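You operate a simulated robot arm through the tools that you are given. There is no shell and no other tool.

Carry out the task below with a simulated robot arm. There is one attempt and no reset: what you move stays moved.

## Task
Seal the test duct's seam with the roller, cap it with the cream end cap and leak-test it on HOLD.
Fine: load the green roller in the sealant tray, cover the whole seam and put it back; the blue selector goes to HOLD; run the blower till the gauge reads GOOD and end with it off; the other end cap stays. Set down upright: green roller. Where these are worked on the way, their far stop is far enough and under half their travel is too little: switch of the green blower. A coat counts when it lies all over at full strength: go over it till it gets no stronger.

Only the result counts: the job must be done as asked and must still hold three seconds after the hand-in. Knocking over, shifting, dropping, spilling or breaking anything else fails it. A push-on lid holds only when it is set on centred and level and pressed home; a screw cap is set on level and turned clockwise until tight.

## Robot
A 6-joint arm with a two-finger parallel gripper, fixed in place. Base frame: the origin is at the foot of the arm, x ahead of it, y to its left, z up. Lengths are in m, angles in rad, forces in N, time in s.
With the tool pointing down near the work surface it reaches from about 0.32 to 0.7 m from the base axis. Its first joint turns from -2.897 to 2.897 rad. Payload 4.1 kg.
Tool frame: the origin (TCP) lies between the finger pads and is the grasp point; the fingertips stand 0.023 m ahead of it; z points along the fingers, y is the line along which they close. Largest opening 0.094 m; finger width 0.038, thickness 0.01; the body of the gripper, 0.054 by 0.096 m, starts 0.039 m behind the TCP.
Orientation is told as [roll, pitch, yaw] about the base's x, y, z axes, in that order, counted from this pose: with the fingers straight down and closing along the base's y, the tool's x points along the base's -x, its y along +y and its z along -z.

## Interface
- The arm moves only by the tool move_arm. Its argument "deltas" is a list of rows, each an object of numbers (a shift or turn left out is 0, a gripper value left out holds the last): "hand": the finger opening in m, from 0 to 0.094; "x", "y", "z": the shift along the tool's x, y, z in m; "wx", "wy", "wz": the turn, a rotation vector about the tool's x, y, z in rad. In form: [{"hand": .., "x": .., "y": .., "z": .., "wx": .., "wy": .., "wz": ..}, ...]. A call has 1 to 20 rows; each row is the pose to reach, as a shift and turn from the pose commanded when the call began, along the tool's axes at that moment. A row lasts 0.2 s, in which the tool goes at most 0.05 m and 0.15 rad; a call with a longer step from one row to the next is refused whole, and so is a gripper value outside its range. Where a pose cannot be reached the arm comes as near as it can. A force on the tool above 40 N (or 10 N above the force at the start of the call, whichever is more), or a blocked arm, ends the call early, and 0.2 s more pass. Each finger travels about 0.045 m/s and halts on what it meets, pressing with about 36 N; the grip force reading is that of the motor and also rises with nothing between the fingers. The clock runs only during rows and for 0.2 s after the last one: add rows that repeat a pose to give the fingers time. The reply holds the time, the measured pose of the TCP, the force on the tool along the base axes, the opening and the grip force, in the units named above and with some noise, with the torque about the TCP (base axes, N m) and any sound that the robot's microphone picked up.
- Cameras (640 x 400 px; columns grow to the right, rows downward): "scene" is fixed at [0.0512, 0.4989, 1.5043]; the picture's right is [-0.66, -0.75, 0.00], its down [-0.48, 0.42, -0.77] and it looks along [0.58, -0.51, -0.64] (base axes); focal length 220 px, centre (320, 200). "wrist" rides on the gripper at [0.086, 0.016, -0.074] in the tool frame; the picture's right is [-0.18, 0.98, 0.00], its down [-0.58, -0.11, -0.81] and it looks along [-0.79, -0.15, 0.59] (tool axes); focal length 243 px, centre (320, 200). There is no depth. A picture from a camera that has moved, and an enlarged one, comes with that camera's place and axes in the base frame and with its lens.
- snapshot(camera): a new picture of that camera. It takes no simulated time.
- raise_lower(by): slides the trunk up (or, below 0, down) by that many m; the arm rides with it, the base frame stays. It gives what a move gives, with no picture.
- enlarge(camera, box): a new picture of the part [left, top, right, bottom] of that camera's present view, enlarged. It takes no simulated time.
- finish_job(): hands the job in; it is judged then, once.

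Nothing tells you positions but the pictures and the camera data. Unless the task says otherwise, let go and move clear before handing in.

The tools are called after "Request:" as name(argument=value, ...) on one line, values as JSON. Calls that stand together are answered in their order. move_arm: Moves the arm, as the interface text tells. Its arguments: {"type":"object","properties":{"deltas":{"type":"array","items":{"type":"object","properties":{"hand":{"type":"number"},"x":{"type":"number"},"y":{"type":"number"},"z":{"type":"number"},"wx":{"type":"number"},"wy":{"type":"number"},"wz":{"type":"number"}}}}},"required":["deltas"]} The other tools are called the same way: raise_lower (by) slides the trunk up or down; snapshot (camera) takes a picture; enlarge (camera, box) takes an enlarged picture of a part of a camera's view; finish_job () hands the job in.

At the start:

```text
time_s: 0.0
ee_pos: [0.3059, 0.1988, 1.3189]
tcp_rot: [0.0, 0.001, 0.0]
ft_force: [0.1, -0.6, -0.2]
torque: [0.01, -0.01, -0.03]
grip_width: 0.0938
finger_force: 0.0
trunk travel left (down, up): [-0.525, 0.065]
```

scene: 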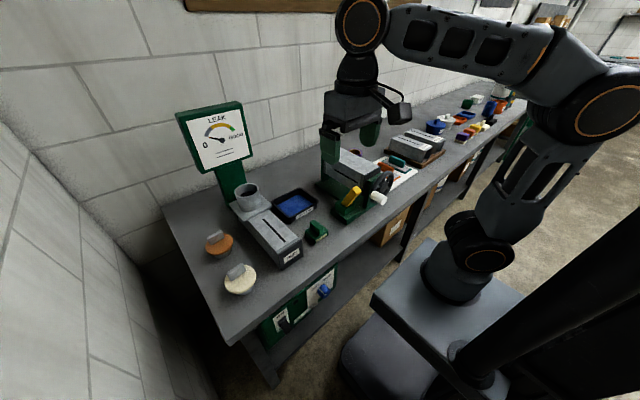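
wrist: 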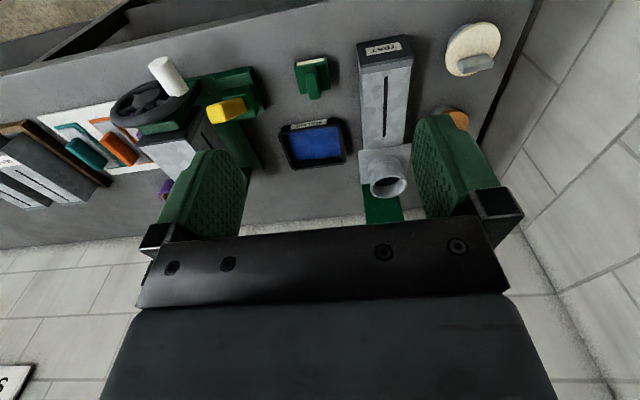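

I see a bench with the test duct (grey box with a seam slot, a round open collar on one end), a blue sealant tray, a green roller, two end caps (cream and orange), a leak gauge, and a green blower panel under the bench. First I will enlarge the views to locate things.

Request:
enlarge(camera="scene", box=[170, 90, 350, 210])

Request:
enlarge(camera="scene", box=[190, 170, 340, 270])

Request:
enlarge(camera="scene", box=[230, 250, 380, 350])

Request:
enlarge(camera="wrist", box=[270, 10, 530, 230])

Request:
enlarge(camera="scene", box=[310, 130, 430, 230])

```text
3.33 times, centred on (260, 150) of scene
camera zoom: at [0.0512, 0.4989, 1.5043], right [-0.66, -0.75, 0.0], down [-0.48, 0.42, -0.77], along [0.58, -0.51, -0.64], focal length 735 px, centre (520, 367)
```

zoom: 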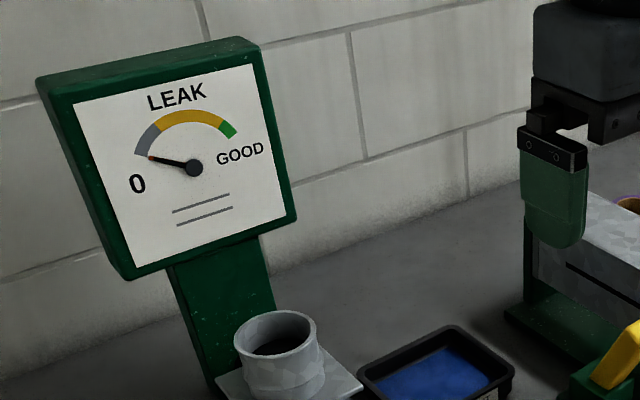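

```text
4.00 times, centred on (265, 220) of scene
camera zoom: at [0.0512, 0.4989, 1.5043], right [-0.66, -0.75, 0.0], down [-0.48, 0.42, -0.77], along [0.58, -0.51, -0.64], focal length 882 px, centre (540, 120)
```

zoom: 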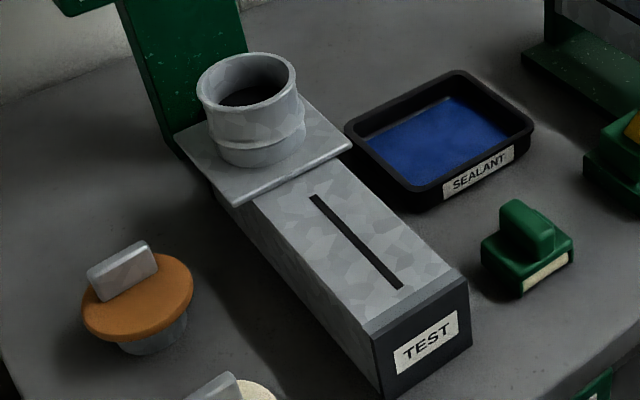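

```text
4.00 times, centred on (305, 300) of scene
camera zoom: at [0.0512, 0.4989, 1.5043], right [-0.66, -0.75, 0.0], down [-0.48, 0.42, -0.77], along [0.58, -0.51, -0.64], focal length 882 px, centre (380, -200)
```

zoom: 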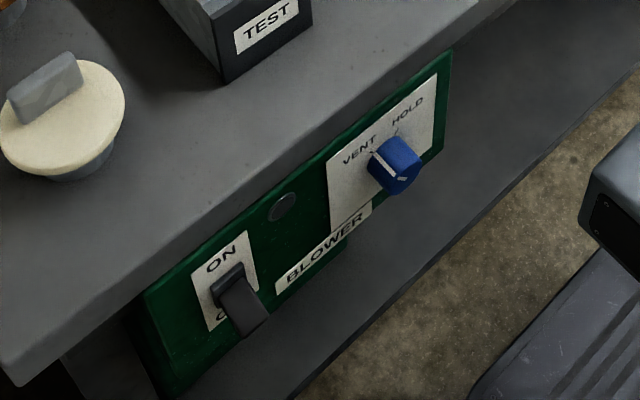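

```text
1.82 times, centred on (400, 120) of wrist
camera zoom: at [0.2186, 0.2157, 1.3938], right [0.18, 0.98, 0.0], down [0.58, -0.11, 0.81], along [0.79, -0.15, -0.59], focal length 441 px, centre (174, 346)
```

zoom: 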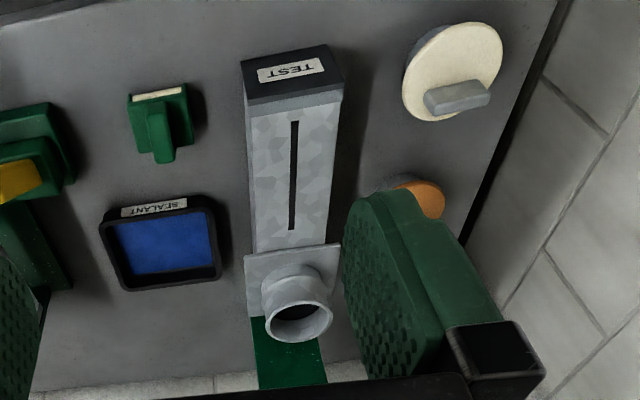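

```text
4.00 times, centred on (370, 180) of scene
camera zoom: at [0.0512, 0.4989, 1.5043], right [-0.66, -0.75, 0.0], down [-0.48, 0.42, -0.77], along [0.58, -0.51, -0.64], focal length 882 px, centre (120, 280)
```

zoom: 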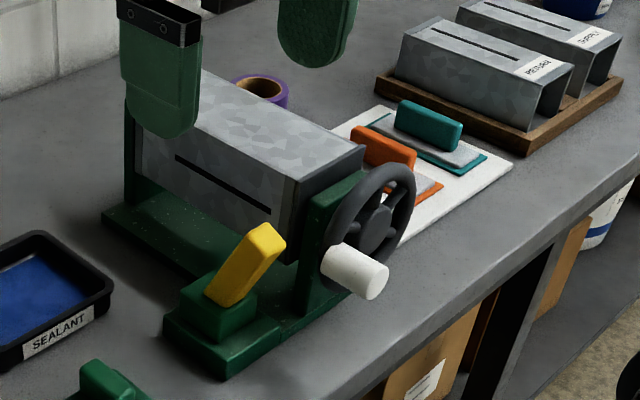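

The duct box stands at about x 0.42–0.65, y 0.24–0.33, with the bench top near z 0.90. The roller is at about (0.43, 0.16), the cream cap at about (0.45, 0.45) and the collar at about (0.66, 0.29). I'll lower the hand for a closer look at the roller and tray.

Request:
move_arm(deltas=[{"x": -0.01, "y": -0.008, "z": 0.04, "hand": 0.094}, {"x": -0.02, "y": -0.016, "z": 0.08}, {"x": -0.03, "y": -0.024, "z": 0.12}, {"x": -0.04, "y": -0.032, "z": 0.16}, {"x": -0.054, "y": -0.041, "z": 0.2}, {"x": -0.054, "y": -0.041, "z": 0.22}])

Request:
snapshot(camera="wrist")

Request:
snapshot(camera="scene")

```text
time_s: 1.4
ee_pos: [0.3593, 0.158, 1.0987]
tcp_rot: [0.0, -0.002, 0.003]
ft_force: [0.1, -0.1, -0.5]
torque: [-0.03, -0.01, -0.01]
grip_width: 0.0941
finger_force: 0.2
trunk travel left (down, up): [-0.525, 0.065]
```

```text
taken
camera wrist: at [0.2725, 0.1749, 1.1728], right [0.18, 0.98, 0.0], down [0.58, -0.11, 0.81], along [0.79, -0.15, -0.59], focal length 243 px, centre (320, 200)
```

wrist: 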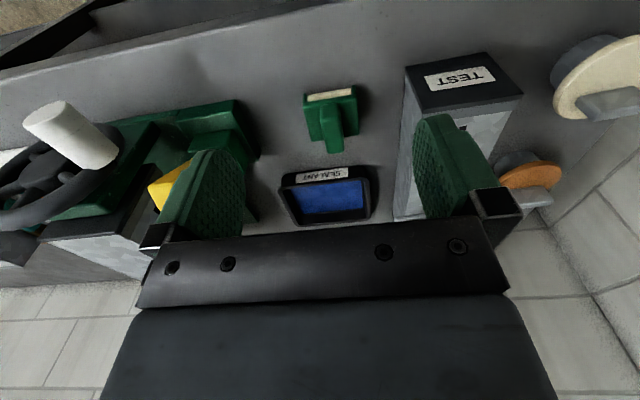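

```text
taken
```

scene: 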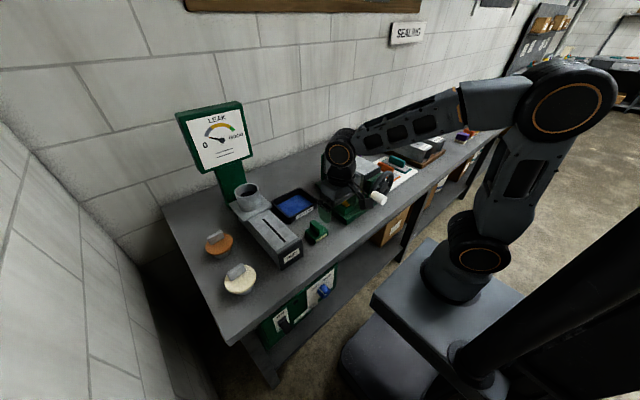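

The roller and tray are in view. I'll enlarge them to read shapes and measure positions.

Request:
enlarge(camera="wrist", box=[270, 70, 400, 150])

Request:
enlarge(camera="wrist", box=[260, 70, 420, 240])

Request:
enlarge(camera="scene", box=[290, 205, 340, 245])

Request:
enlarge(camera="scene", box=[195, 170, 315, 300])

```text
4.92 times, centred on (335, 110) of wrist
camera zoom: at [0.2725, 0.1749, 1.1728], right [0.18, 0.98, 0.0], down [0.58, -0.11, 0.81], along [0.79, -0.15, -0.59], focal length 1194 px, centre (246, 643)
```

zoom: 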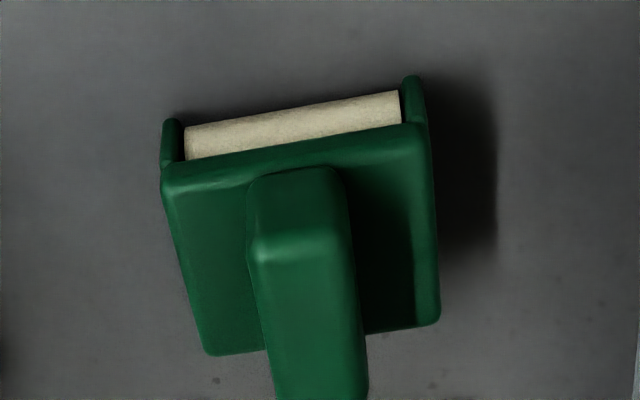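

```text
2.35 times, centred on (340, 155) of wrist
camera zoom: at [0.2725, 0.1749, 1.1728], right [0.18, 0.98, 0.0], down [0.58, -0.11, 0.81], along [0.79, -0.15, -0.59], focal length 571 px, centre (273, 306)
```

zoom: 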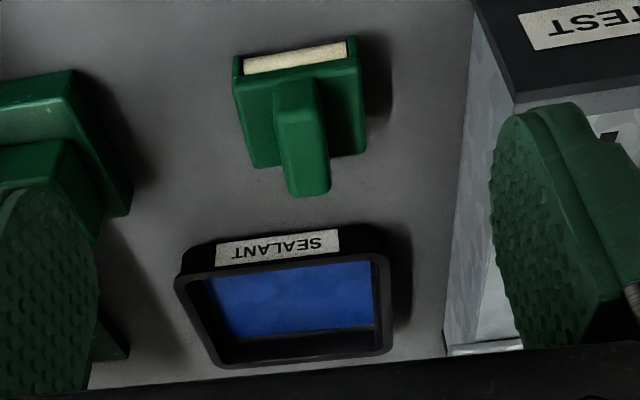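

```text
10.00 times, centred on (315, 225) of scene
camera zoom: at [0.0512, 0.4989, 1.5043], right [-0.66, -0.75, 0.0], down [-0.48, 0.42, -0.77], along [0.58, -0.51, -0.64], focal length 2204 px, centre (370, -50)
```

zoom: 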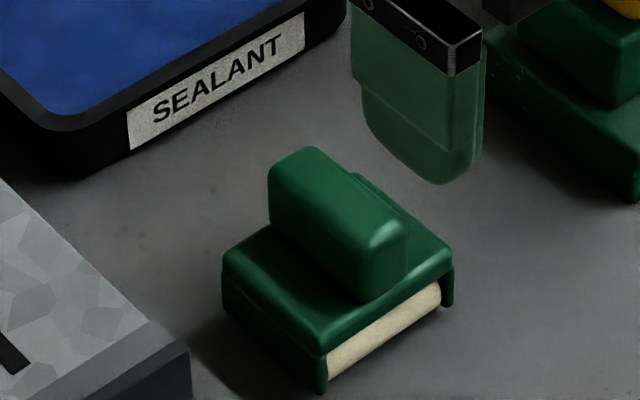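

```text
3.08 times, centred on (255, 235) of scene
camera zoom: at [0.0512, 0.4989, 1.5043], right [-0.66, -0.75, 0.0], down [-0.48, 0.42, -0.77], along [0.58, -0.51, -0.64], focal length 678 px, centre (520, 92)
```

zoom: 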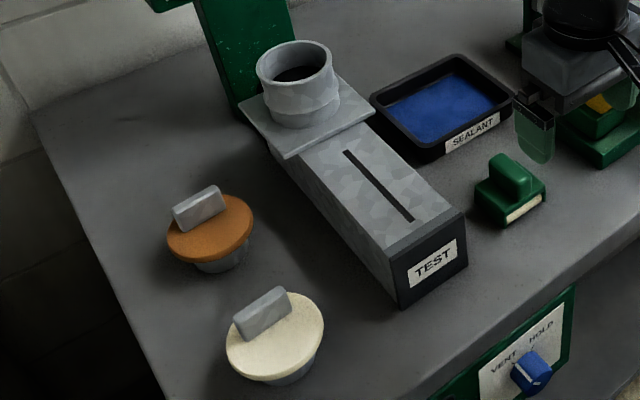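

The roller is a small housing with a fin handle running along x and its roller axis along y, so the fingers can close across the fin as they are. I'll come closer to measure the fin.

Request:
move_arm(deltas=[{"x": -0.03, "z": 0.035}, {"x": -0.06, "z": 0.07}, {"x": -0.06, "z": 0.08}])

Request:
snapshot(camera="wrist")

Request:
enlarge(camera="scene", box=[290, 195, 350, 245])

```text
time_s: 2.2
ee_pos: [0.4193, 0.1577, 1.0185]
tcp_rot: [0.001, 0.001, -0.001]
ft_force: [0.3, -0.4, 0.6]
torque: [0.02, -0.03, 0.03]
grip_width: 0.0942
finger_force: 0.1
trunk travel left (down, up): [-0.525, 0.065]
```

```text
taken
camera wrist: at [0.3326, 0.1741, 1.0931], right [0.18, 0.98, 0.0], down [0.58, -0.11, 0.81], along [0.79, -0.15, -0.59], focal length 243 px, centre (320, 200)
```

wrist: 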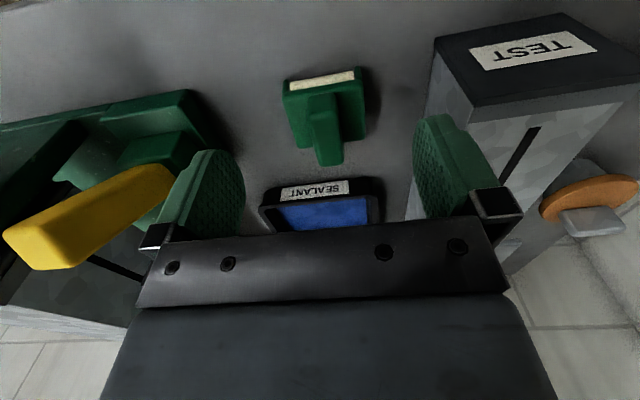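

```text
8.00 times, centred on (320, 220) of scene
camera zoom: at [0.0512, 0.4989, 1.5043], right [-0.66, -0.75, 0.0], down [-0.48, 0.42, -0.77], along [0.58, -0.51, -0.64], focal length 1763 px, centre (320, 40)
```

zoom: 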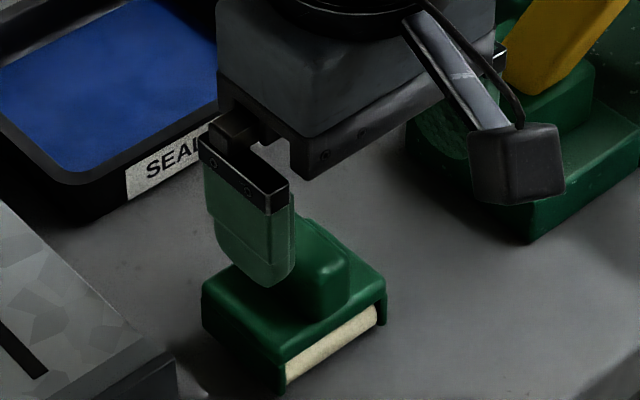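

Request:
enlarge(camera="wrist", box=[260, 50, 400, 180])

```text
3.08 times, centred on (330, 115) of wrist
camera zoom: at [0.3326, 0.1741, 1.0931], right [0.18, 0.98, 0.0], down [0.58, -0.11, 0.81], along [0.79, -0.15, -0.59], focal length 746 px, centre (289, 462)
```

zoom: 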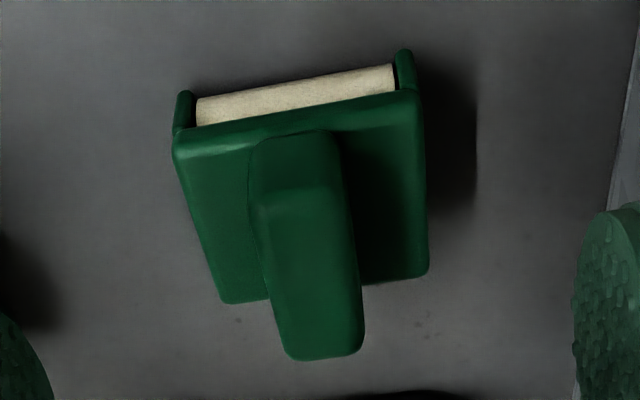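

The fin spans roughly x 0.433–0.479, y 0.157 ± 0.011, with its top near z 0.948. I'll descend over it with the fingers still open.

Request:
move_arm(deltas=[{"x": -0.037, "z": 0.02, "hand": 0.06}, {"x": -0.037, "z": 0.045}, {"x": -0.037, "z": 0.06}])

Request:
enlarge(camera="wrist", box=[200, 60, 440, 240])

Request:
enlarge(camera="scene", box=[290, 195, 350, 245])

```text
time_s: 3.0
ee_pos: [0.456, 0.158, 0.9598]
tcp_rot: [-0.001, -0.001, 0.0]
ft_force: [-0.5, 0.4, 0.4]
torque: [0.0, 0.0, -0.04]
grip_width: 0.06
finger_force: 0.1
trunk travel left (down, up): [-0.525, 0.065]
```

```text
2.22 times, centred on (320, 150) of wrist
camera zoom: at [0.3691, 0.175, 1.0341], right [0.18, 0.98, 0.0], down [0.58, -0.11, 0.81], along [0.79, -0.15, -0.59], focal length 539 px, centre (320, 311)
```

zoom: 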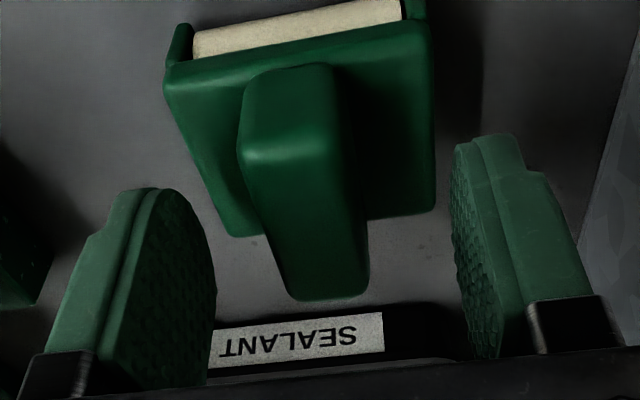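

```text
8.00 times, centred on (320, 220) of scene
camera zoom: at [0.0512, 0.4989, 1.5043], right [-0.66, -0.75, 0.0], down [-0.48, 0.42, -0.77], along [0.58, -0.51, -0.64], focal length 1763 px, centre (320, 40)
```

zoom: 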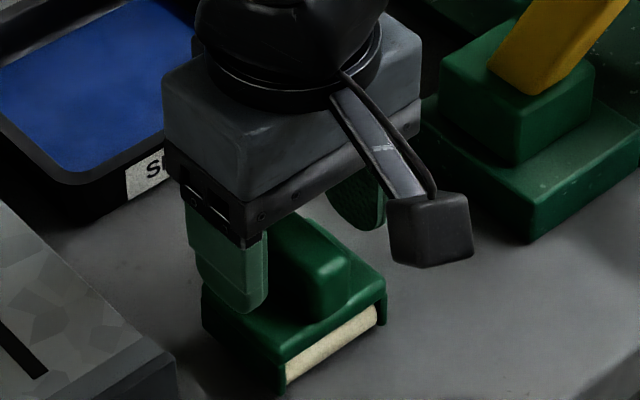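

The fin sits centred between the fingers. I'll go down the last bit and close on it.

Request:
move_arm(deltas=[{"z": 0.008, "y": -0.0015}, {"z": 0.015, "y": -0.0015}])

Request:
enlarge(camera="scene", box=[290, 195, 350, 245])

Request:
enlarge(camera="wrist", box=[200, 60, 440, 240])

```text
time_s: 3.6
ee_pos: [0.4559, 0.1557, 0.9441]
tcp_rot: [-0.001, 0.0, 0.001]
ft_force: [-0.6, -0.1, 0.0]
torque: [-0.01, 0.0, -0.02]
grip_width: 0.06
finger_force: 0.0
trunk travel left (down, up): [-0.525, 0.065]
```

```text
8.00 times, centred on (320, 220) of scene
camera zoom: at [0.0512, 0.4989, 1.5043], right [-0.66, -0.75, 0.0], down [-0.48, 0.42, -0.77], along [0.58, -0.51, -0.64], focal length 1763 px, centre (320, 40)
```

zoom: 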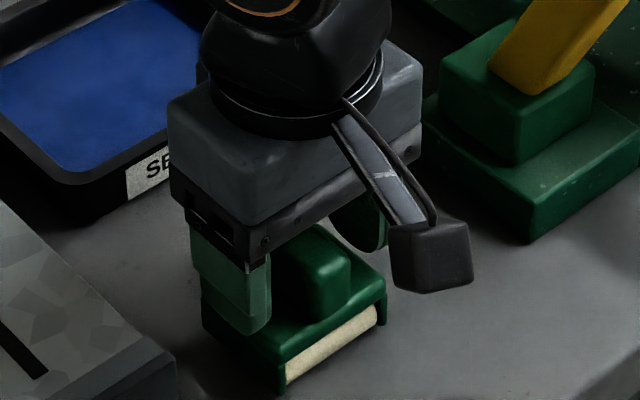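

```text
2.22 times, centred on (320, 150) of wrist
camera zoom: at [0.3697, 0.173, 1.0185], right [0.18, 0.98, 0.0], down [0.58, -0.11, 0.81], along [0.79, -0.15, -0.59], focal length 539 px, centre (320, 311)
```

zoom: 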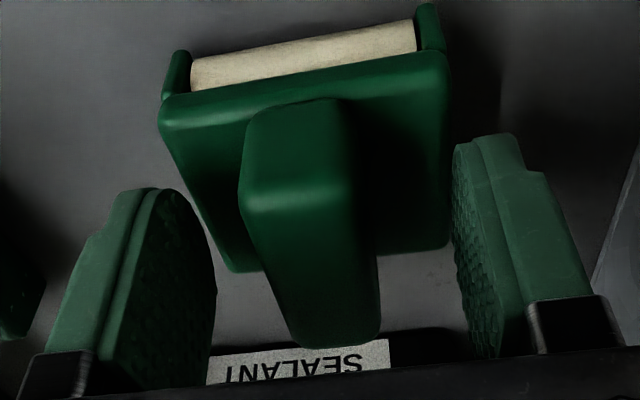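

Nothing touched on the way down. Closing on the fin now.

Request:
move_arm(deltas=[{"hand": 0.03}, {"hand": 0.0}, {"hand": 0.0}, {"hand": 0.0}, {"hand": 0.0}])

Request:
enlarge(camera="wrist", box=[200, 60, 440, 240])

```text
time_s: 4.8
ee_pos: [0.456, 0.1568, 0.9446]
tcp_rot: [0.002, 0.0, -0.001]
ft_force: [0.4, 0.1, -0.5]
torque: [0.02, -0.01, 0.02]
grip_width: 0.0236
finger_force: 35.5
trunk travel left (down, up): [-0.525, 0.065]
```

```text
2.22 times, centred on (320, 150) of wrist
camera zoom: at [0.3696, 0.1731, 1.0186], right [0.18, 0.98, 0.0], down [0.58, -0.11, 0.81], along [0.79, -0.15, -0.59], focal length 539 px, centre (320, 311)
```

zoom: 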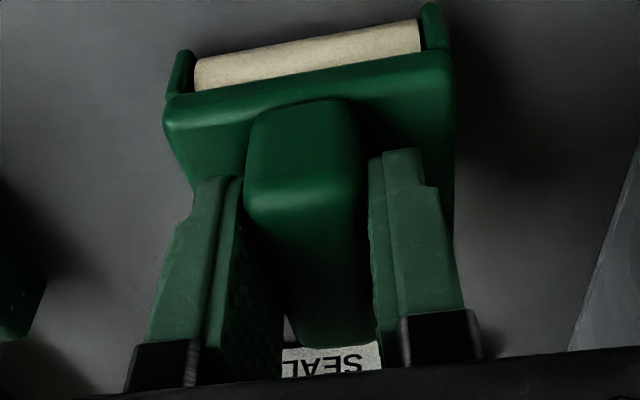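

The roller is gripped (opening 0.0236). I'll lift it straight up and look at its underside shape before going to the tray.

Request:
move_arm(deltas=[{"z": -0.03}, {"z": -0.07}, {"z": -0.11}, {"z": -0.13}])

Request:
enlarge(camera="scene", box=[270, 170, 360, 240])

Request:
snapshot(camera="wrist")

```text
time_s: 5.8
ee_pos: [0.4554, 0.1553, 1.0759]
tcp_rot: [0.0, 0.0, 0.0]
ft_force: [-0.6, 0.1, -1.5]
torque: [-0.02, -0.05, 0.03]
grip_width: 0.0233
finger_force: 36.2
trunk travel left (down, up): [-0.525, 0.065]
```

```text
5.71 times, centred on (315, 205) of scene
camera zoom: at [0.0512, 0.4989, 1.5043], right [-0.66, -0.75, 0.0], down [-0.48, 0.42, -0.77], along [0.58, -0.51, -0.64], focal length 1259 px, centre (349, 171)
```

zoom: 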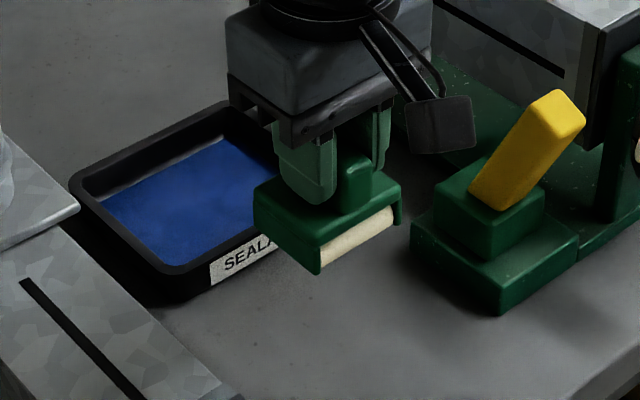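

```text
taken
camera wrist: at [0.3693, 0.1728, 1.1494], right [0.18, 0.98, 0.0], down [0.58, -0.11, 0.81], along [0.79, -0.15, -0.59], focal length 243 px, centre (320, 200)
```

wrist: 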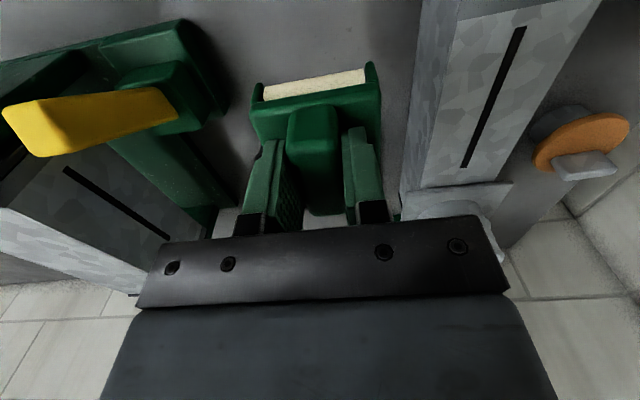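

The tray spans roughly x 0.59–0.715, y 0.05–0.19. I'll carry the roller over its middle and check.

Request:
move_arm(deltas=[{"x": -0.04, "y": -0.007}, {"x": -0.08, "y": -0.014}, {"x": -0.12, "y": -0.021}, {"x": -0.16, "y": -0.028}, {"x": -0.19, "y": -0.035}, {"x": -0.19, "y": -0.035, "z": 0.03}, {"x": -0.19, "y": -0.035, "z": 0.06}])

Request:
enlarge(camera="scene", box=[250, 160, 340, 230])

Request:
snapshot(camera="wrist")

```text
time_s: 7.4
ee_pos: [0.6455, 0.12, 1.0151]
tcp_rot: [0.0, -0.001, 0.0]
ft_force: [0.1, -0.3, -0.6]
torque: [0.0, 0.0, -0.03]
grip_width: 0.0238
finger_force: 35.9
trunk travel left (down, up): [-0.525, 0.065]
```

```text
5.71 times, centred on (295, 195) of scene
camera zoom: at [0.0512, 0.4989, 1.5043], right [-0.66, -0.75, 0.0], down [-0.48, 0.42, -0.77], along [0.58, -0.51, -0.64], focal length 1259 px, centre (463, 229)
```

zoom: 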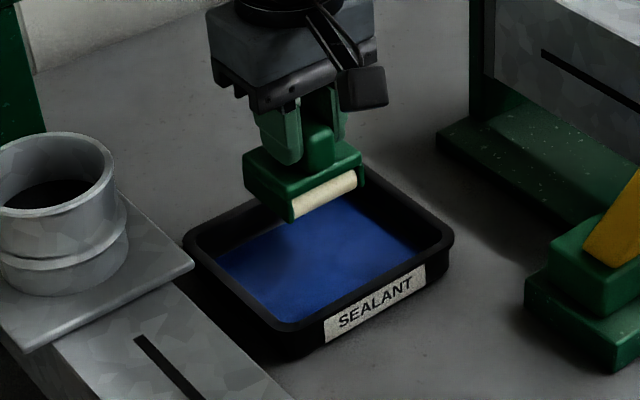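

```text
taken
camera wrist: at [0.5599, 0.1379, 1.0883], right [0.18, 0.98, 0.0], down [0.58, -0.11, 0.81], along [0.79, -0.15, -0.59], focal length 243 px, centre (320, 200)
```

wrist: 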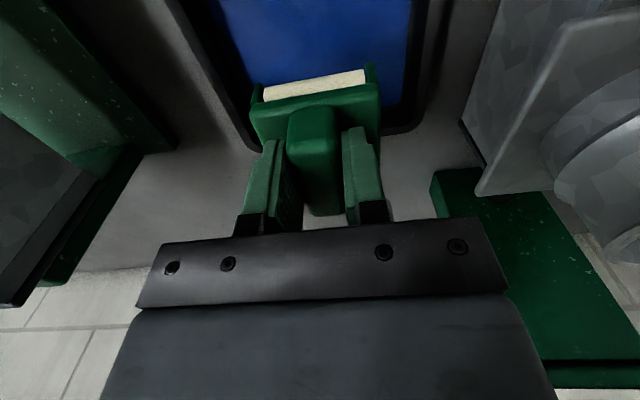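

The roller hangs over the middle of the tray. I'll lower it in steps until it touches the sealant.

Request:
move_arm(deltas=[{"z": 0.025}, {"z": 0.045}, {"z": 0.055}, {"z": 0.06}])

Request:
enlarge(camera="scene", box=[250, 160, 340, 230])

```text
time_s: 8.4
ee_pos: [0.6466, 0.1215, 0.9535]
tcp_rot: [-0.003, 0.0, 0.0]
ft_force: [-0.4, 0.3, -1.5]
torque: [-0.01, 0.02, 0.0]
grip_width: 0.0233
finger_force: 36.0
trunk travel left (down, up): [-0.525, 0.065]
```

```text
5.71 times, centred on (295, 195) of scene
camera zoom: at [0.0512, 0.4989, 1.5043], right [-0.66, -0.75, 0.0], down [-0.48, 0.42, -0.77], along [0.58, -0.51, -0.64], focal length 1259 px, centre (463, 229)
```

zoom: 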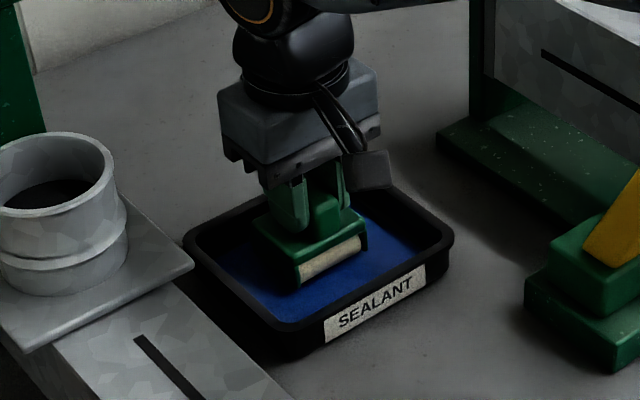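

Nearly there. I'll continue down in small steps and watch the force.

Request:
move_arm(deltas=[{"z": 0.002}, {"z": 0.004}, {"z": 0.005}])

Request:
enlarge(camera="scene", box=[250, 160, 340, 230])

```text
time_s: 9.2
ee_pos: [0.6455, 0.1217, 0.9522]
tcp_rot: [0.001, -0.007, 0.001]
ft_force: [0.8, 0.2, 22.5]
torque: [-0.12, 0.35, 0.04]
grip_width: 0.0236
finger_force: 36.2
trunk travel left (down, up): [-0.525, 0.065]
```

```text
5.71 times, centred on (295, 195) of scene
camera zoom: at [0.0512, 0.4989, 1.5043], right [-0.66, -0.75, 0.0], down [-0.48, 0.42, -0.77], along [0.58, -0.51, -0.64], focal length 1259 px, centre (463, 229)
```

zoom: 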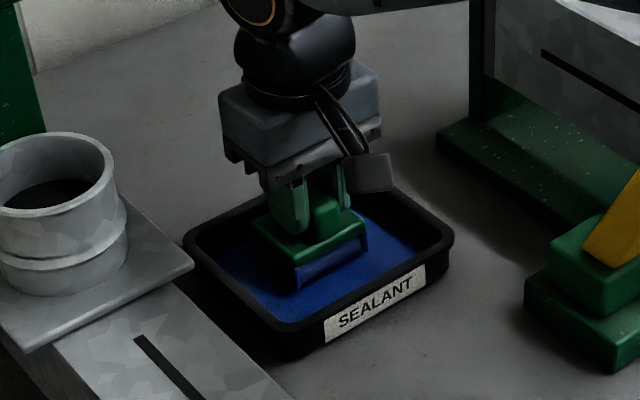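

The roller has turned blue: it is loaded. I'll ease the pressure, roll it slightly back and forth in the tray, then lift out.

Request:
move_arm(deltas=[{"z": -0.003}, {"z": -0.003, "x": 0.008}, {"z": -0.003, "x": 0.0}, {"z": -0.003, "x": -0.008}, {"z": -0.003, "x": 0.0}, {"z": -0.03}, {"z": -0.07}, {"z": -0.11}])

Request:
snapshot(camera="wrist")

Request:
enlarge(camera="scene", box=[220, 150, 340, 250])

```text
time_s: 11.0
ee_pos: [0.6459, 0.1217, 1.0605]
tcp_rot: [0.001, 0.001, 0.0]
ft_force: [-0.3, -0.4, -0.9]
torque: [-0.01, 0.03, 0.01]
grip_width: 0.0234
finger_force: 36.1
trunk travel left (down, up): [-0.525, 0.065]
```

```text
taken
camera wrist: at [0.5593, 0.1387, 1.1344], right [0.18, 0.98, 0.0], down [0.58, -0.11, 0.81], along [0.79, -0.15, -0.59], focal length 243 px, centre (320, 200)
```

wrist: 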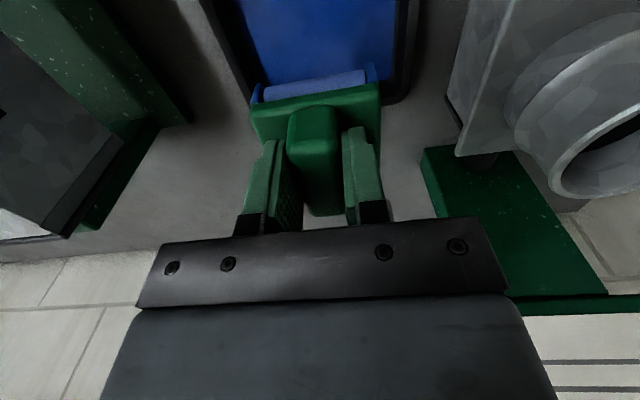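

```text
4.00 times, centred on (280, 200) of scene
camera zoom: at [0.0512, 0.4989, 1.5043], right [-0.66, -0.75, 0.0], down [-0.48, 0.42, -0.77], along [0.58, -0.51, -0.64], focal length 882 px, centre (480, 200)
```

zoom: 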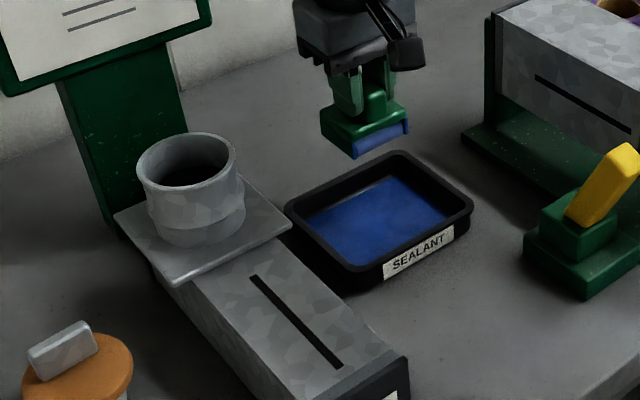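

The roller is loaded. From the contact torque, the roll sits about 16 mm toward the robot from the hand's centre, so at the seam's far end the housing could hit the collar flange. I'll go above the duct and turn the hand about the vertical so that the roll leads on the far side.

Request:
move_arm(deltas=[{"z": -0.04}, {"z": -0.06, "x": 0.02, "y": 0.02}, {"z": -0.06, "x": 0.05, "y": 0.055}, {"z": -0.06, "x": 0.08, "y": 0.09}, {"z": -0.06, "x": 0.11, "y": 0.125}, {"z": -0.06, "x": 0.14, "y": 0.16}, {"z": -0.06, "x": 0.146, "y": 0.167}])

Request:
snapshot(camera="wrist")

Request:
enlarge(camera="scene", box=[180, 100, 330, 250])

```text
time_s: 12.6
ee_pos: [0.5002, 0.2886, 1.1199]
tcp_rot: [0.0, 0.002, 0.0]
ft_force: [-0.5, 0.5, -1.5]
torque: [0.0, 0.0, -0.03]
grip_width: 0.0234
finger_force: 35.9
trunk travel left (down, up): [-0.525, 0.065]
```

```text
taken
camera wrist: at [0.4132, 0.3061, 1.1933], right [0.18, 0.98, 0.0], down [0.58, -0.11, 0.81], along [0.79, -0.15, -0.59], focal length 243 px, centre (320, 200)
```

wrist: 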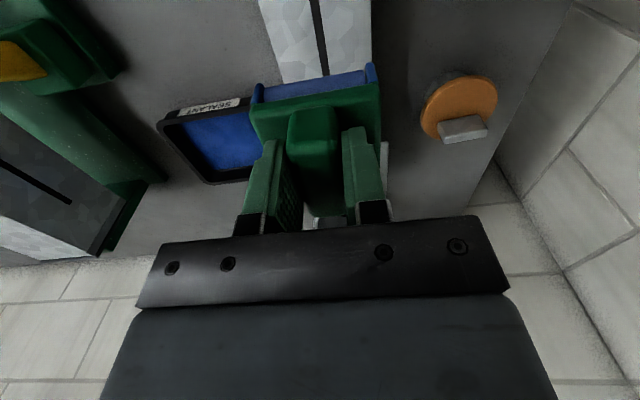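

```text
2.67 times, centred on (255, 175) of scene
camera zoom: at [0.0512, 0.4989, 1.5043], right [-0.66, -0.75, 0.0], down [-0.48, 0.42, -0.77], along [0.58, -0.51, -0.64], focal length 588 px, centre (493, 267)
```

zoom: 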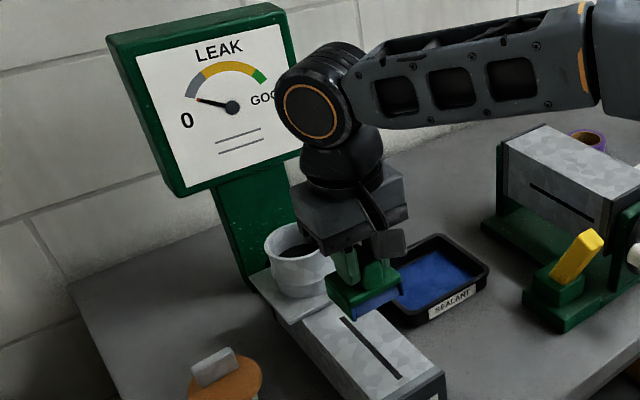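

I'm above the duct at about (0.50, 0.289). Now turning the hand about its own axis, first by a quarter turn.

Request:
move_arm(deltas=[{"wz": 0.14}, {"wz": 0.28}, {"wz": 0.42}, {"wz": 0.56}, {"wz": 0.7}, {"wz": 0.84}, {"wz": 0.98}, {"wz": 1.12}, {"wz": 1.26}, {"wz": 1.4}, {"wz": 1.5708}])

```text
refused: row 11 steps farther than a row can; nothing moved
```

Request:
move_arm(deltas=[{"wz": 0.14}, {"wz": 0.28}, {"wz": 0.42}, {"wz": 0.56}, {"wz": 0.7}, {"wz": 0.84}, {"wz": 0.98}, {"wz": 1.12}, {"wz": 1.26}, {"wz": 1.4}, {"wz": 1.54}, {"wz": 1.5708}])

Request:
enlarge(camera="scene", box=[180, 100, 330, 250])

```text
time_s: 15.2
ee_pos: [0.4992, 0.2881, 1.1211]
tcp_rot: [0.0, 0.001, -1.572]
ft_force: [-0.6, -1.3, 0.0]
torque: [-0.01, 0.0, -0.01]
grip_width: 0.0233
finger_force: 36.1
trunk travel left (down, up): [-0.525, 0.065]
```

```text
2.67 times, centred on (255, 175) of scene
camera zoom: at [0.0512, 0.4989, 1.5043], right [-0.66, -0.75, 0.0], down [-0.48, 0.42, -0.77], along [0.58, -0.51, -0.64], focal length 588 px, centre (493, 267)
```

zoom: 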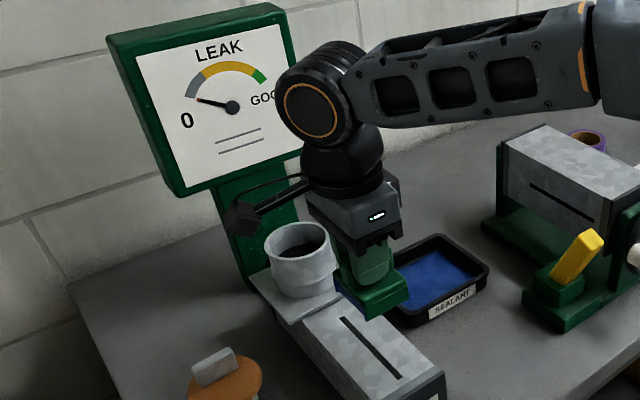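

The quarter turn went through cleanly. I'll turn another quarter.

Request:
move_arm(deltas=[{"wz": 0.14}, {"wz": 0.28}, {"wz": 0.42}, {"wz": 0.56}, {"wz": 0.7}, {"wz": 0.84}, {"wz": 0.98}, {"wz": 1.12}, {"wz": 1.26}, {"wz": 1.4}, {"wz": 1.54}, {"wz": 1.5708}])

Request:
enlarge(camera="scene", box=[180, 100, 330, 250])

Request:
snapshot(camera="wrist")

```text
time_s: 17.8
ee_pos: [0.5147, 0.081, 1.0525]
tcp_rot: [-0.131, 0.028, -2.97]
ft_force: [-0.9, 0.3, -2.4]
torque: [-0.02, 0.01, 0.0]
grip_width: 0.0238
finger_force: 36.1
out of reach, approached as far as the arm can: row 7, 8, 9, 10, 11, 12
trunk travel left (down, up): [-0.525, 0.065]
```

```text
2.67 times, centred on (255, 175) of scene
camera zoom: at [0.0512, 0.4989, 1.5043], right [-0.66, -0.75, 0.0], down [-0.48, 0.42, -0.77], along [0.58, -0.51, -0.64], focal length 588 px, centre (493, 267)
```

zoom: 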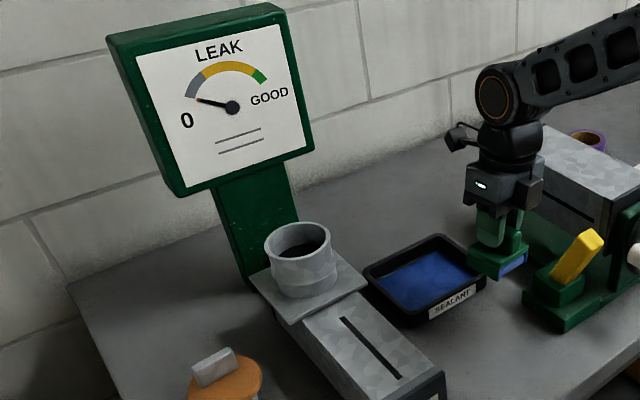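

```text
taken
camera wrist: at [0.6027, 0.0719, 1.1253], right [-0.01, -0.99, -0.13], down [-0.6, -0.1, 0.8], along [-0.8, 0.09, -0.59], focal length 243 px, centre (320, 200)
```

wrist: 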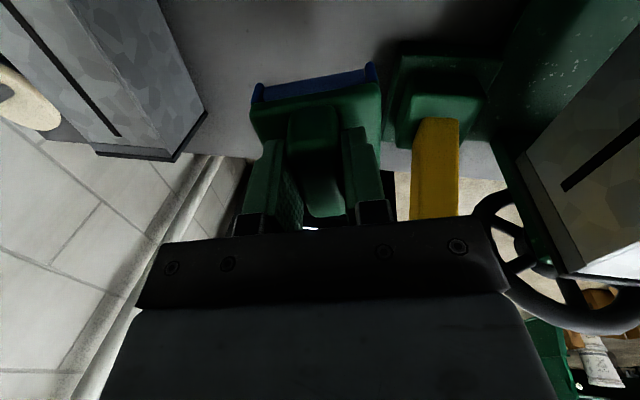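

The last part was out of reach and the arm drifted sideways toward the other machine, touching nothing (the force stayed low). I'll raise the hand a little first to see how it responds, then turn back.

Request:
move_arm(deltas=[{"z": -0.01, "wz": -0.1}])

Request:
snapshot(camera="scene")

```text
time_s: 18.2
ee_pos: [0.5134, 0.0816, 1.0624]
tcp_rot: [-0.127, 0.041, -2.868]
ft_force: [0.0, 0.0, -1.6]
torque: [0.03, -0.01, 0.01]
grip_width: 0.0236
finger_force: 35.8
trunk travel left (down, up): [-0.525, 0.065]
```

```text
taken
```

scene: 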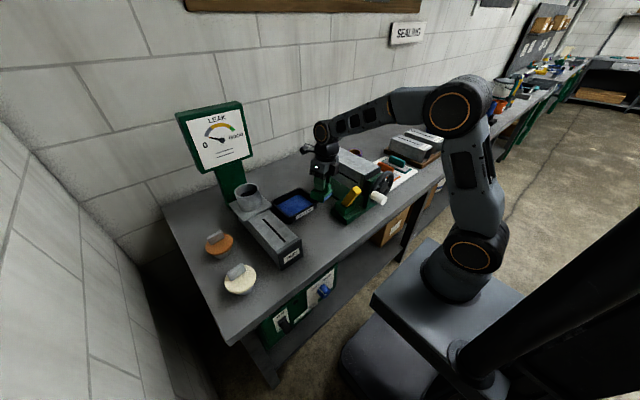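

The hand works from its actual pose. I'll raise it clear of everything and level it while turning back.

Request:
move_arm(deltas=[{"x": 0.0015, "y": -0.0045, "z": -0.035}, {"x": 0.003, "y": -0.009, "z": -0.07}, {"x": 0.003, "y": -0.009, "z": -0.07, "wx": -0.06, "wy": -0.02, "wz": -0.1}, {"x": 0.003, "y": -0.009, "z": -0.07, "wx": -0.127, "wy": -0.041, "wz": -0.2}])

```text
time_s: 19.2
ee_pos: [0.5146, 0.0819, 1.1348]
tcp_rot: [0.005, 0.012, -2.666]
ft_force: [0.0, 0.1, -1.1]
torque: [0.0, 0.0, 0.01]
grip_width: 0.0236
finger_force: 36.0
trunk travel left (down, up): [-0.525, 0.065]
```

Level again and clear. Now I'll turn back through zero while moving over the duct, then continue the other way round.

Request:
move_arm(deltas=[{"wz": -0.14}, {"wz": -0.28}, {"wz": -0.42}, {"wz": -0.56}, {"wz": -0.7}, {"wz": -0.84}, {"wz": -0.98}, {"wz": -1.12}, {"wz": -1.26, "x": 0.008, "y": -0.019}, {"wz": -1.4, "x": 0.016, "y": -0.038}, {"wz": -1.54, "x": 0.024, "y": -0.057}, {"wz": -1.68, "x": 0.032, "y": -0.076}, {"wz": -1.82, "x": 0.04, "y": -0.095}, {"wz": -1.96, "x": 0.048, "y": -0.114}, {"wz": -2.1, "x": 0.056, "y": -0.133}, {"wz": -2.24, "x": 0.064, "y": -0.152}, {"wz": -2.38, "x": 0.072, "y": -0.171}, {"wz": -2.52, "x": 0.0816, "y": -0.1907}, {"wz": -2.66, "x": 0.0816, "y": -0.1907}])

```text
time_s: 23.2
ee_pos: [0.4996, 0.2894, 1.1332]
tcp_rot: [0.001, -0.015, -0.002]
ft_force: [-0.1, 0.1, -0.2]
torque: [-0.03, 0.03, 0.03]
grip_width: 0.0236
finger_force: 35.7
trunk travel left (down, up): [-0.525, 0.065]
```

Request:
move_arm(deltas=[{"wy": 0.014}])

Request:
move_arm(deltas=[{"wz": -0.14}, {"wz": -0.28}, {"wz": -0.42}, {"wz": -0.56}, {"wz": -0.7}, {"wz": -0.84}, {"wz": -0.98}, {"wz": -1.12}, {"wz": -1.26}, {"wz": -1.4}, {"wz": -1.54}, {"wz": -1.68}, {"wz": -1.82}])

```text
time_s: 23.6
ee_pos: [0.4999, 0.291, 1.1328]
tcp_rot: [0.0, 0.002, -0.007]
ft_force: [-0.3, 0.5, -1.5]
torque: [0.0, 0.03, -0.02]
grip_width: 0.0235
finger_force: 35.3
trunk travel left (down, up): [-0.525, 0.065]
```

```text
time_s: 26.4
ee_pos: [0.4998, 0.2899, 1.133]
tcp_rot: [0.0, -0.001, 1.818]
ft_force: [0.0, 0.3, -1.6]
torque: [0.0, -0.01, 0.01]
grip_width: 0.0234
finger_force: 36.2
trunk travel left (down, up): [-0.525, 0.065]
```

Request:
move_arm(deltas=[{"wz": -0.14}, {"wz": -0.28}, {"wz": -0.42}, {"wz": -0.56}, {"wz": -0.7}, {"wz": -0.8}])

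Request:
move_arm(deltas=[{"wz": -0.14}, {"wz": -0.28}, {"wz": -0.4}])

Request:
move_arm(deltas=[{"wz": -0.124}])

Request:
snapshot(camera="wrist")

Request:
snapshot(camera="scene")

```text
time_s: 27.8
ee_pos: [0.4997, 0.2898, 1.1331]
tcp_rot: [-0.001, -0.001, 2.616]
ft_force: [-0.8, 0.3, -0.5]
torque: [-0.01, 0.02, -0.01]
grip_width: 0.0232
finger_force: 36.3
trunk travel left (down, up): [-0.525, 0.065]
```

```text
time_s: 28.6
ee_pos: [0.5001, 0.2889, 1.1334]
tcp_rot: [-0.002, -0.003, 3.015]
ft_force: [-0.2, -0.3, -1.0]
torque: [0.02, -0.04, 0.0]
grip_width: 0.0236
finger_force: 35.7
trunk travel left (down, up): [-0.525, 0.065]
```

```text
time_s: 29.0
ee_pos: [0.4999, 0.2898, 1.1326]
tcp_rot: [-0.003, -0.003, 3.139]
ft_force: [-0.6, -0.1, -2.0]
torque: [-0.01, -0.03, -0.03]
grip_width: 0.0235
finger_force: 35.9
trunk travel left (down, up): [-0.525, 0.065]
```

```text
taken
camera wrist: at [0.5865, 0.2743, 1.2067], right [-0.19, -0.98, 0.0], down [-0.58, 0.11, 0.81], along [-0.79, 0.15, -0.59], focal length 243 px, centre (320, 200)
```

wrist: 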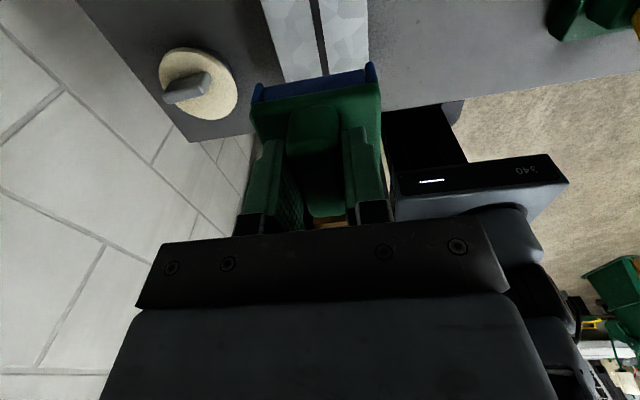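

```text
taken
```

scene: 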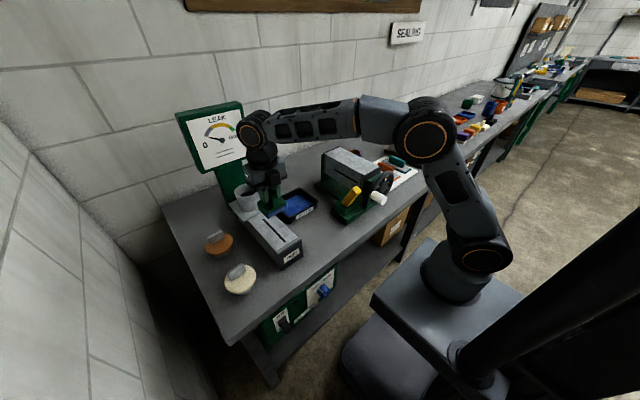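

The half turn the other way is reachable; the roll is now on the far side. I'll check the seam relative to the roller from this side.

Request:
enlarge(camera="wrist", box=[240, 0, 400, 100])

Request:
enlarge(camera="scene", box=[225, 140, 325, 270])

```text
4.00 times, centred on (320, 50) of wrist
camera zoom: at [0.5865, 0.2743, 1.2067], right [-0.19, -0.98, 0.0], down [-0.58, 0.11, 0.81], along [-0.79, 0.15, -0.59], focal length 970 px, centre (320, 800)
```

zoom: 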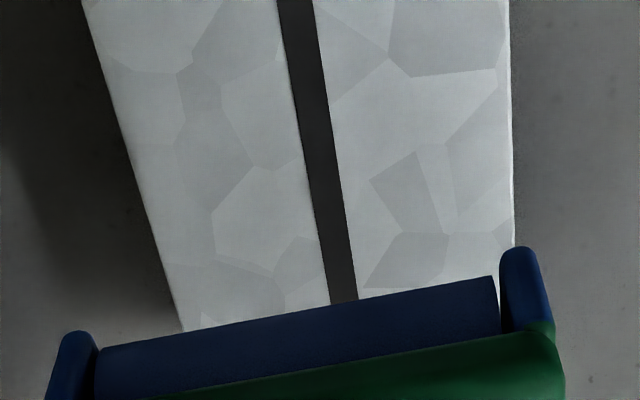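

```text
3.08 times, centred on (275, 205) of scene
camera zoom: at [0.0512, 0.4989, 1.5043], right [-0.66, -0.75, 0.0], down [-0.48, 0.42, -0.77], along [0.58, -0.51, -0.64], focal length 678 px, centre (458, 185)
```

zoom: 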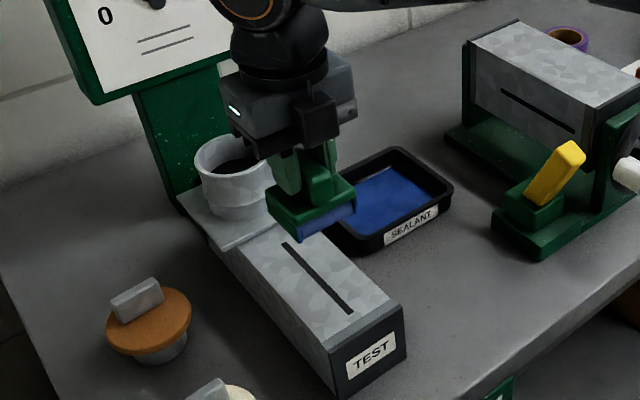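

The roll shows on both sides of the housing, so it is centred under it. The seam runs along y ≈ 0.290, from about x 0.454 to 0.586. I'll lower the roller onto the middle of the seam.

Request:
move_arm(deltas=[{"z": 0.04}, {"z": 0.075}, {"z": 0.085}, {"z": 0.09}])

Request:
enlarge(camera="scene", box=[225, 140, 325, 270])

Request:
snapshot(camera="wrist")

```text
time_s: 30.0
ee_pos: [0.5003, 0.2895, 1.0415]
tcp_rot: [0.001, 0.001, 3.138]
ft_force: [-0.3, 0.7, -2.1]
torque: [0.02, -0.01, 0.0]
grip_width: 0.0232
finger_force: 35.4
trunk travel left (down, up): [-0.525, 0.065]
```

```text
3.08 times, centred on (275, 205) of scene
camera zoom: at [0.0512, 0.4989, 1.5043], right [-0.66, -0.75, 0.0], down [-0.48, 0.42, -0.77], along [0.58, -0.51, -0.64], focal length 678 px, centre (458, 185)
```

zoom: 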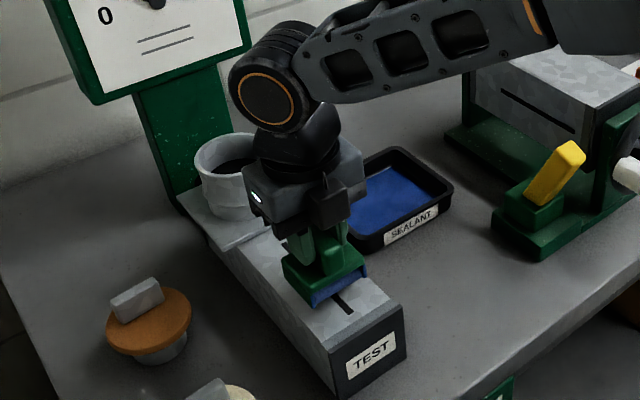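

```text
taken
camera wrist: at [0.5866, 0.2743, 1.1166], right [-0.19, -0.98, 0.0], down [-0.58, 0.11, 0.81], along [-0.79, 0.15, -0.59], focal length 243 px, centre (320, 200)
```

wrist: 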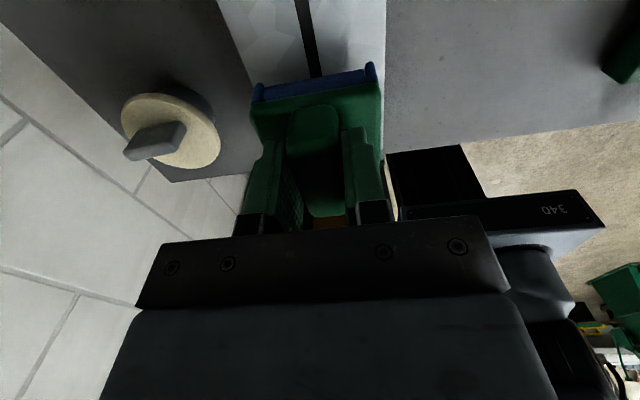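

Almost on the duct. Lowering in 2 mm steps to find contact.

Request:
move_arm(deltas=[{"z": 0.002}, {"z": 0.004}, {"z": 0.006}, {"z": 0.008}])

```text
time_s: 31.0
ee_pos: [0.5005, 0.2898, 1.0353]
tcp_rot: [-0.001, -0.002, 3.139]
ft_force: [0.6, -0.2, -1.4]
torque: [-0.02, -0.03, 0.0]
grip_width: 0.0233
finger_force: 35.9
trunk travel left (down, up): [-0.525, 0.065]
```

Request:
move_arm(deltas=[{"z": 0.002}, {"z": 0.004}])

Request:
enlarge(camera="scene", box=[255, 190, 315, 240])

```text
time_s: 31.6
ee_pos: [0.501, 0.2901, 1.0297]
tcp_rot: [-0.002, 0.0, 3.138]
ft_force: [-0.2, -0.4, -1.2]
torque: [-0.03, -0.03, 0.0]
grip_width: 0.0234
finger_force: 35.9
trunk travel left (down, up): [-0.525, 0.065]
```

```text
8.00 times, centred on (285, 215) of scene
camera zoom: at [0.0512, 0.4989, 1.5043], right [-0.66, -0.75, 0.0], down [-0.48, 0.42, -0.77], along [0.58, -0.51, -0.64], focal length 1763 px, centre (600, 80)
```

zoom: 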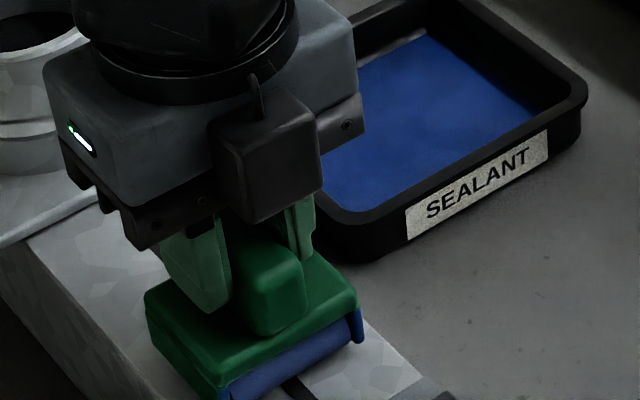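

Request:
move_arm(deltas=[{"z": 0.0015}, {"z": 0.003}, {"z": 0.0045}])

```text
time_s: 32.4
ee_pos: [0.4989, 0.2905, 1.0289]
tcp_rot: [-0.004, 0.003, 3.138]
ft_force: [1.2, 0.7, 21.6]
torque: [-0.21, 0.52, 0.01]
grip_width: 0.0235
finger_force: 35.8
trunk travel left (down, up): [-0.525, 0.065]
```

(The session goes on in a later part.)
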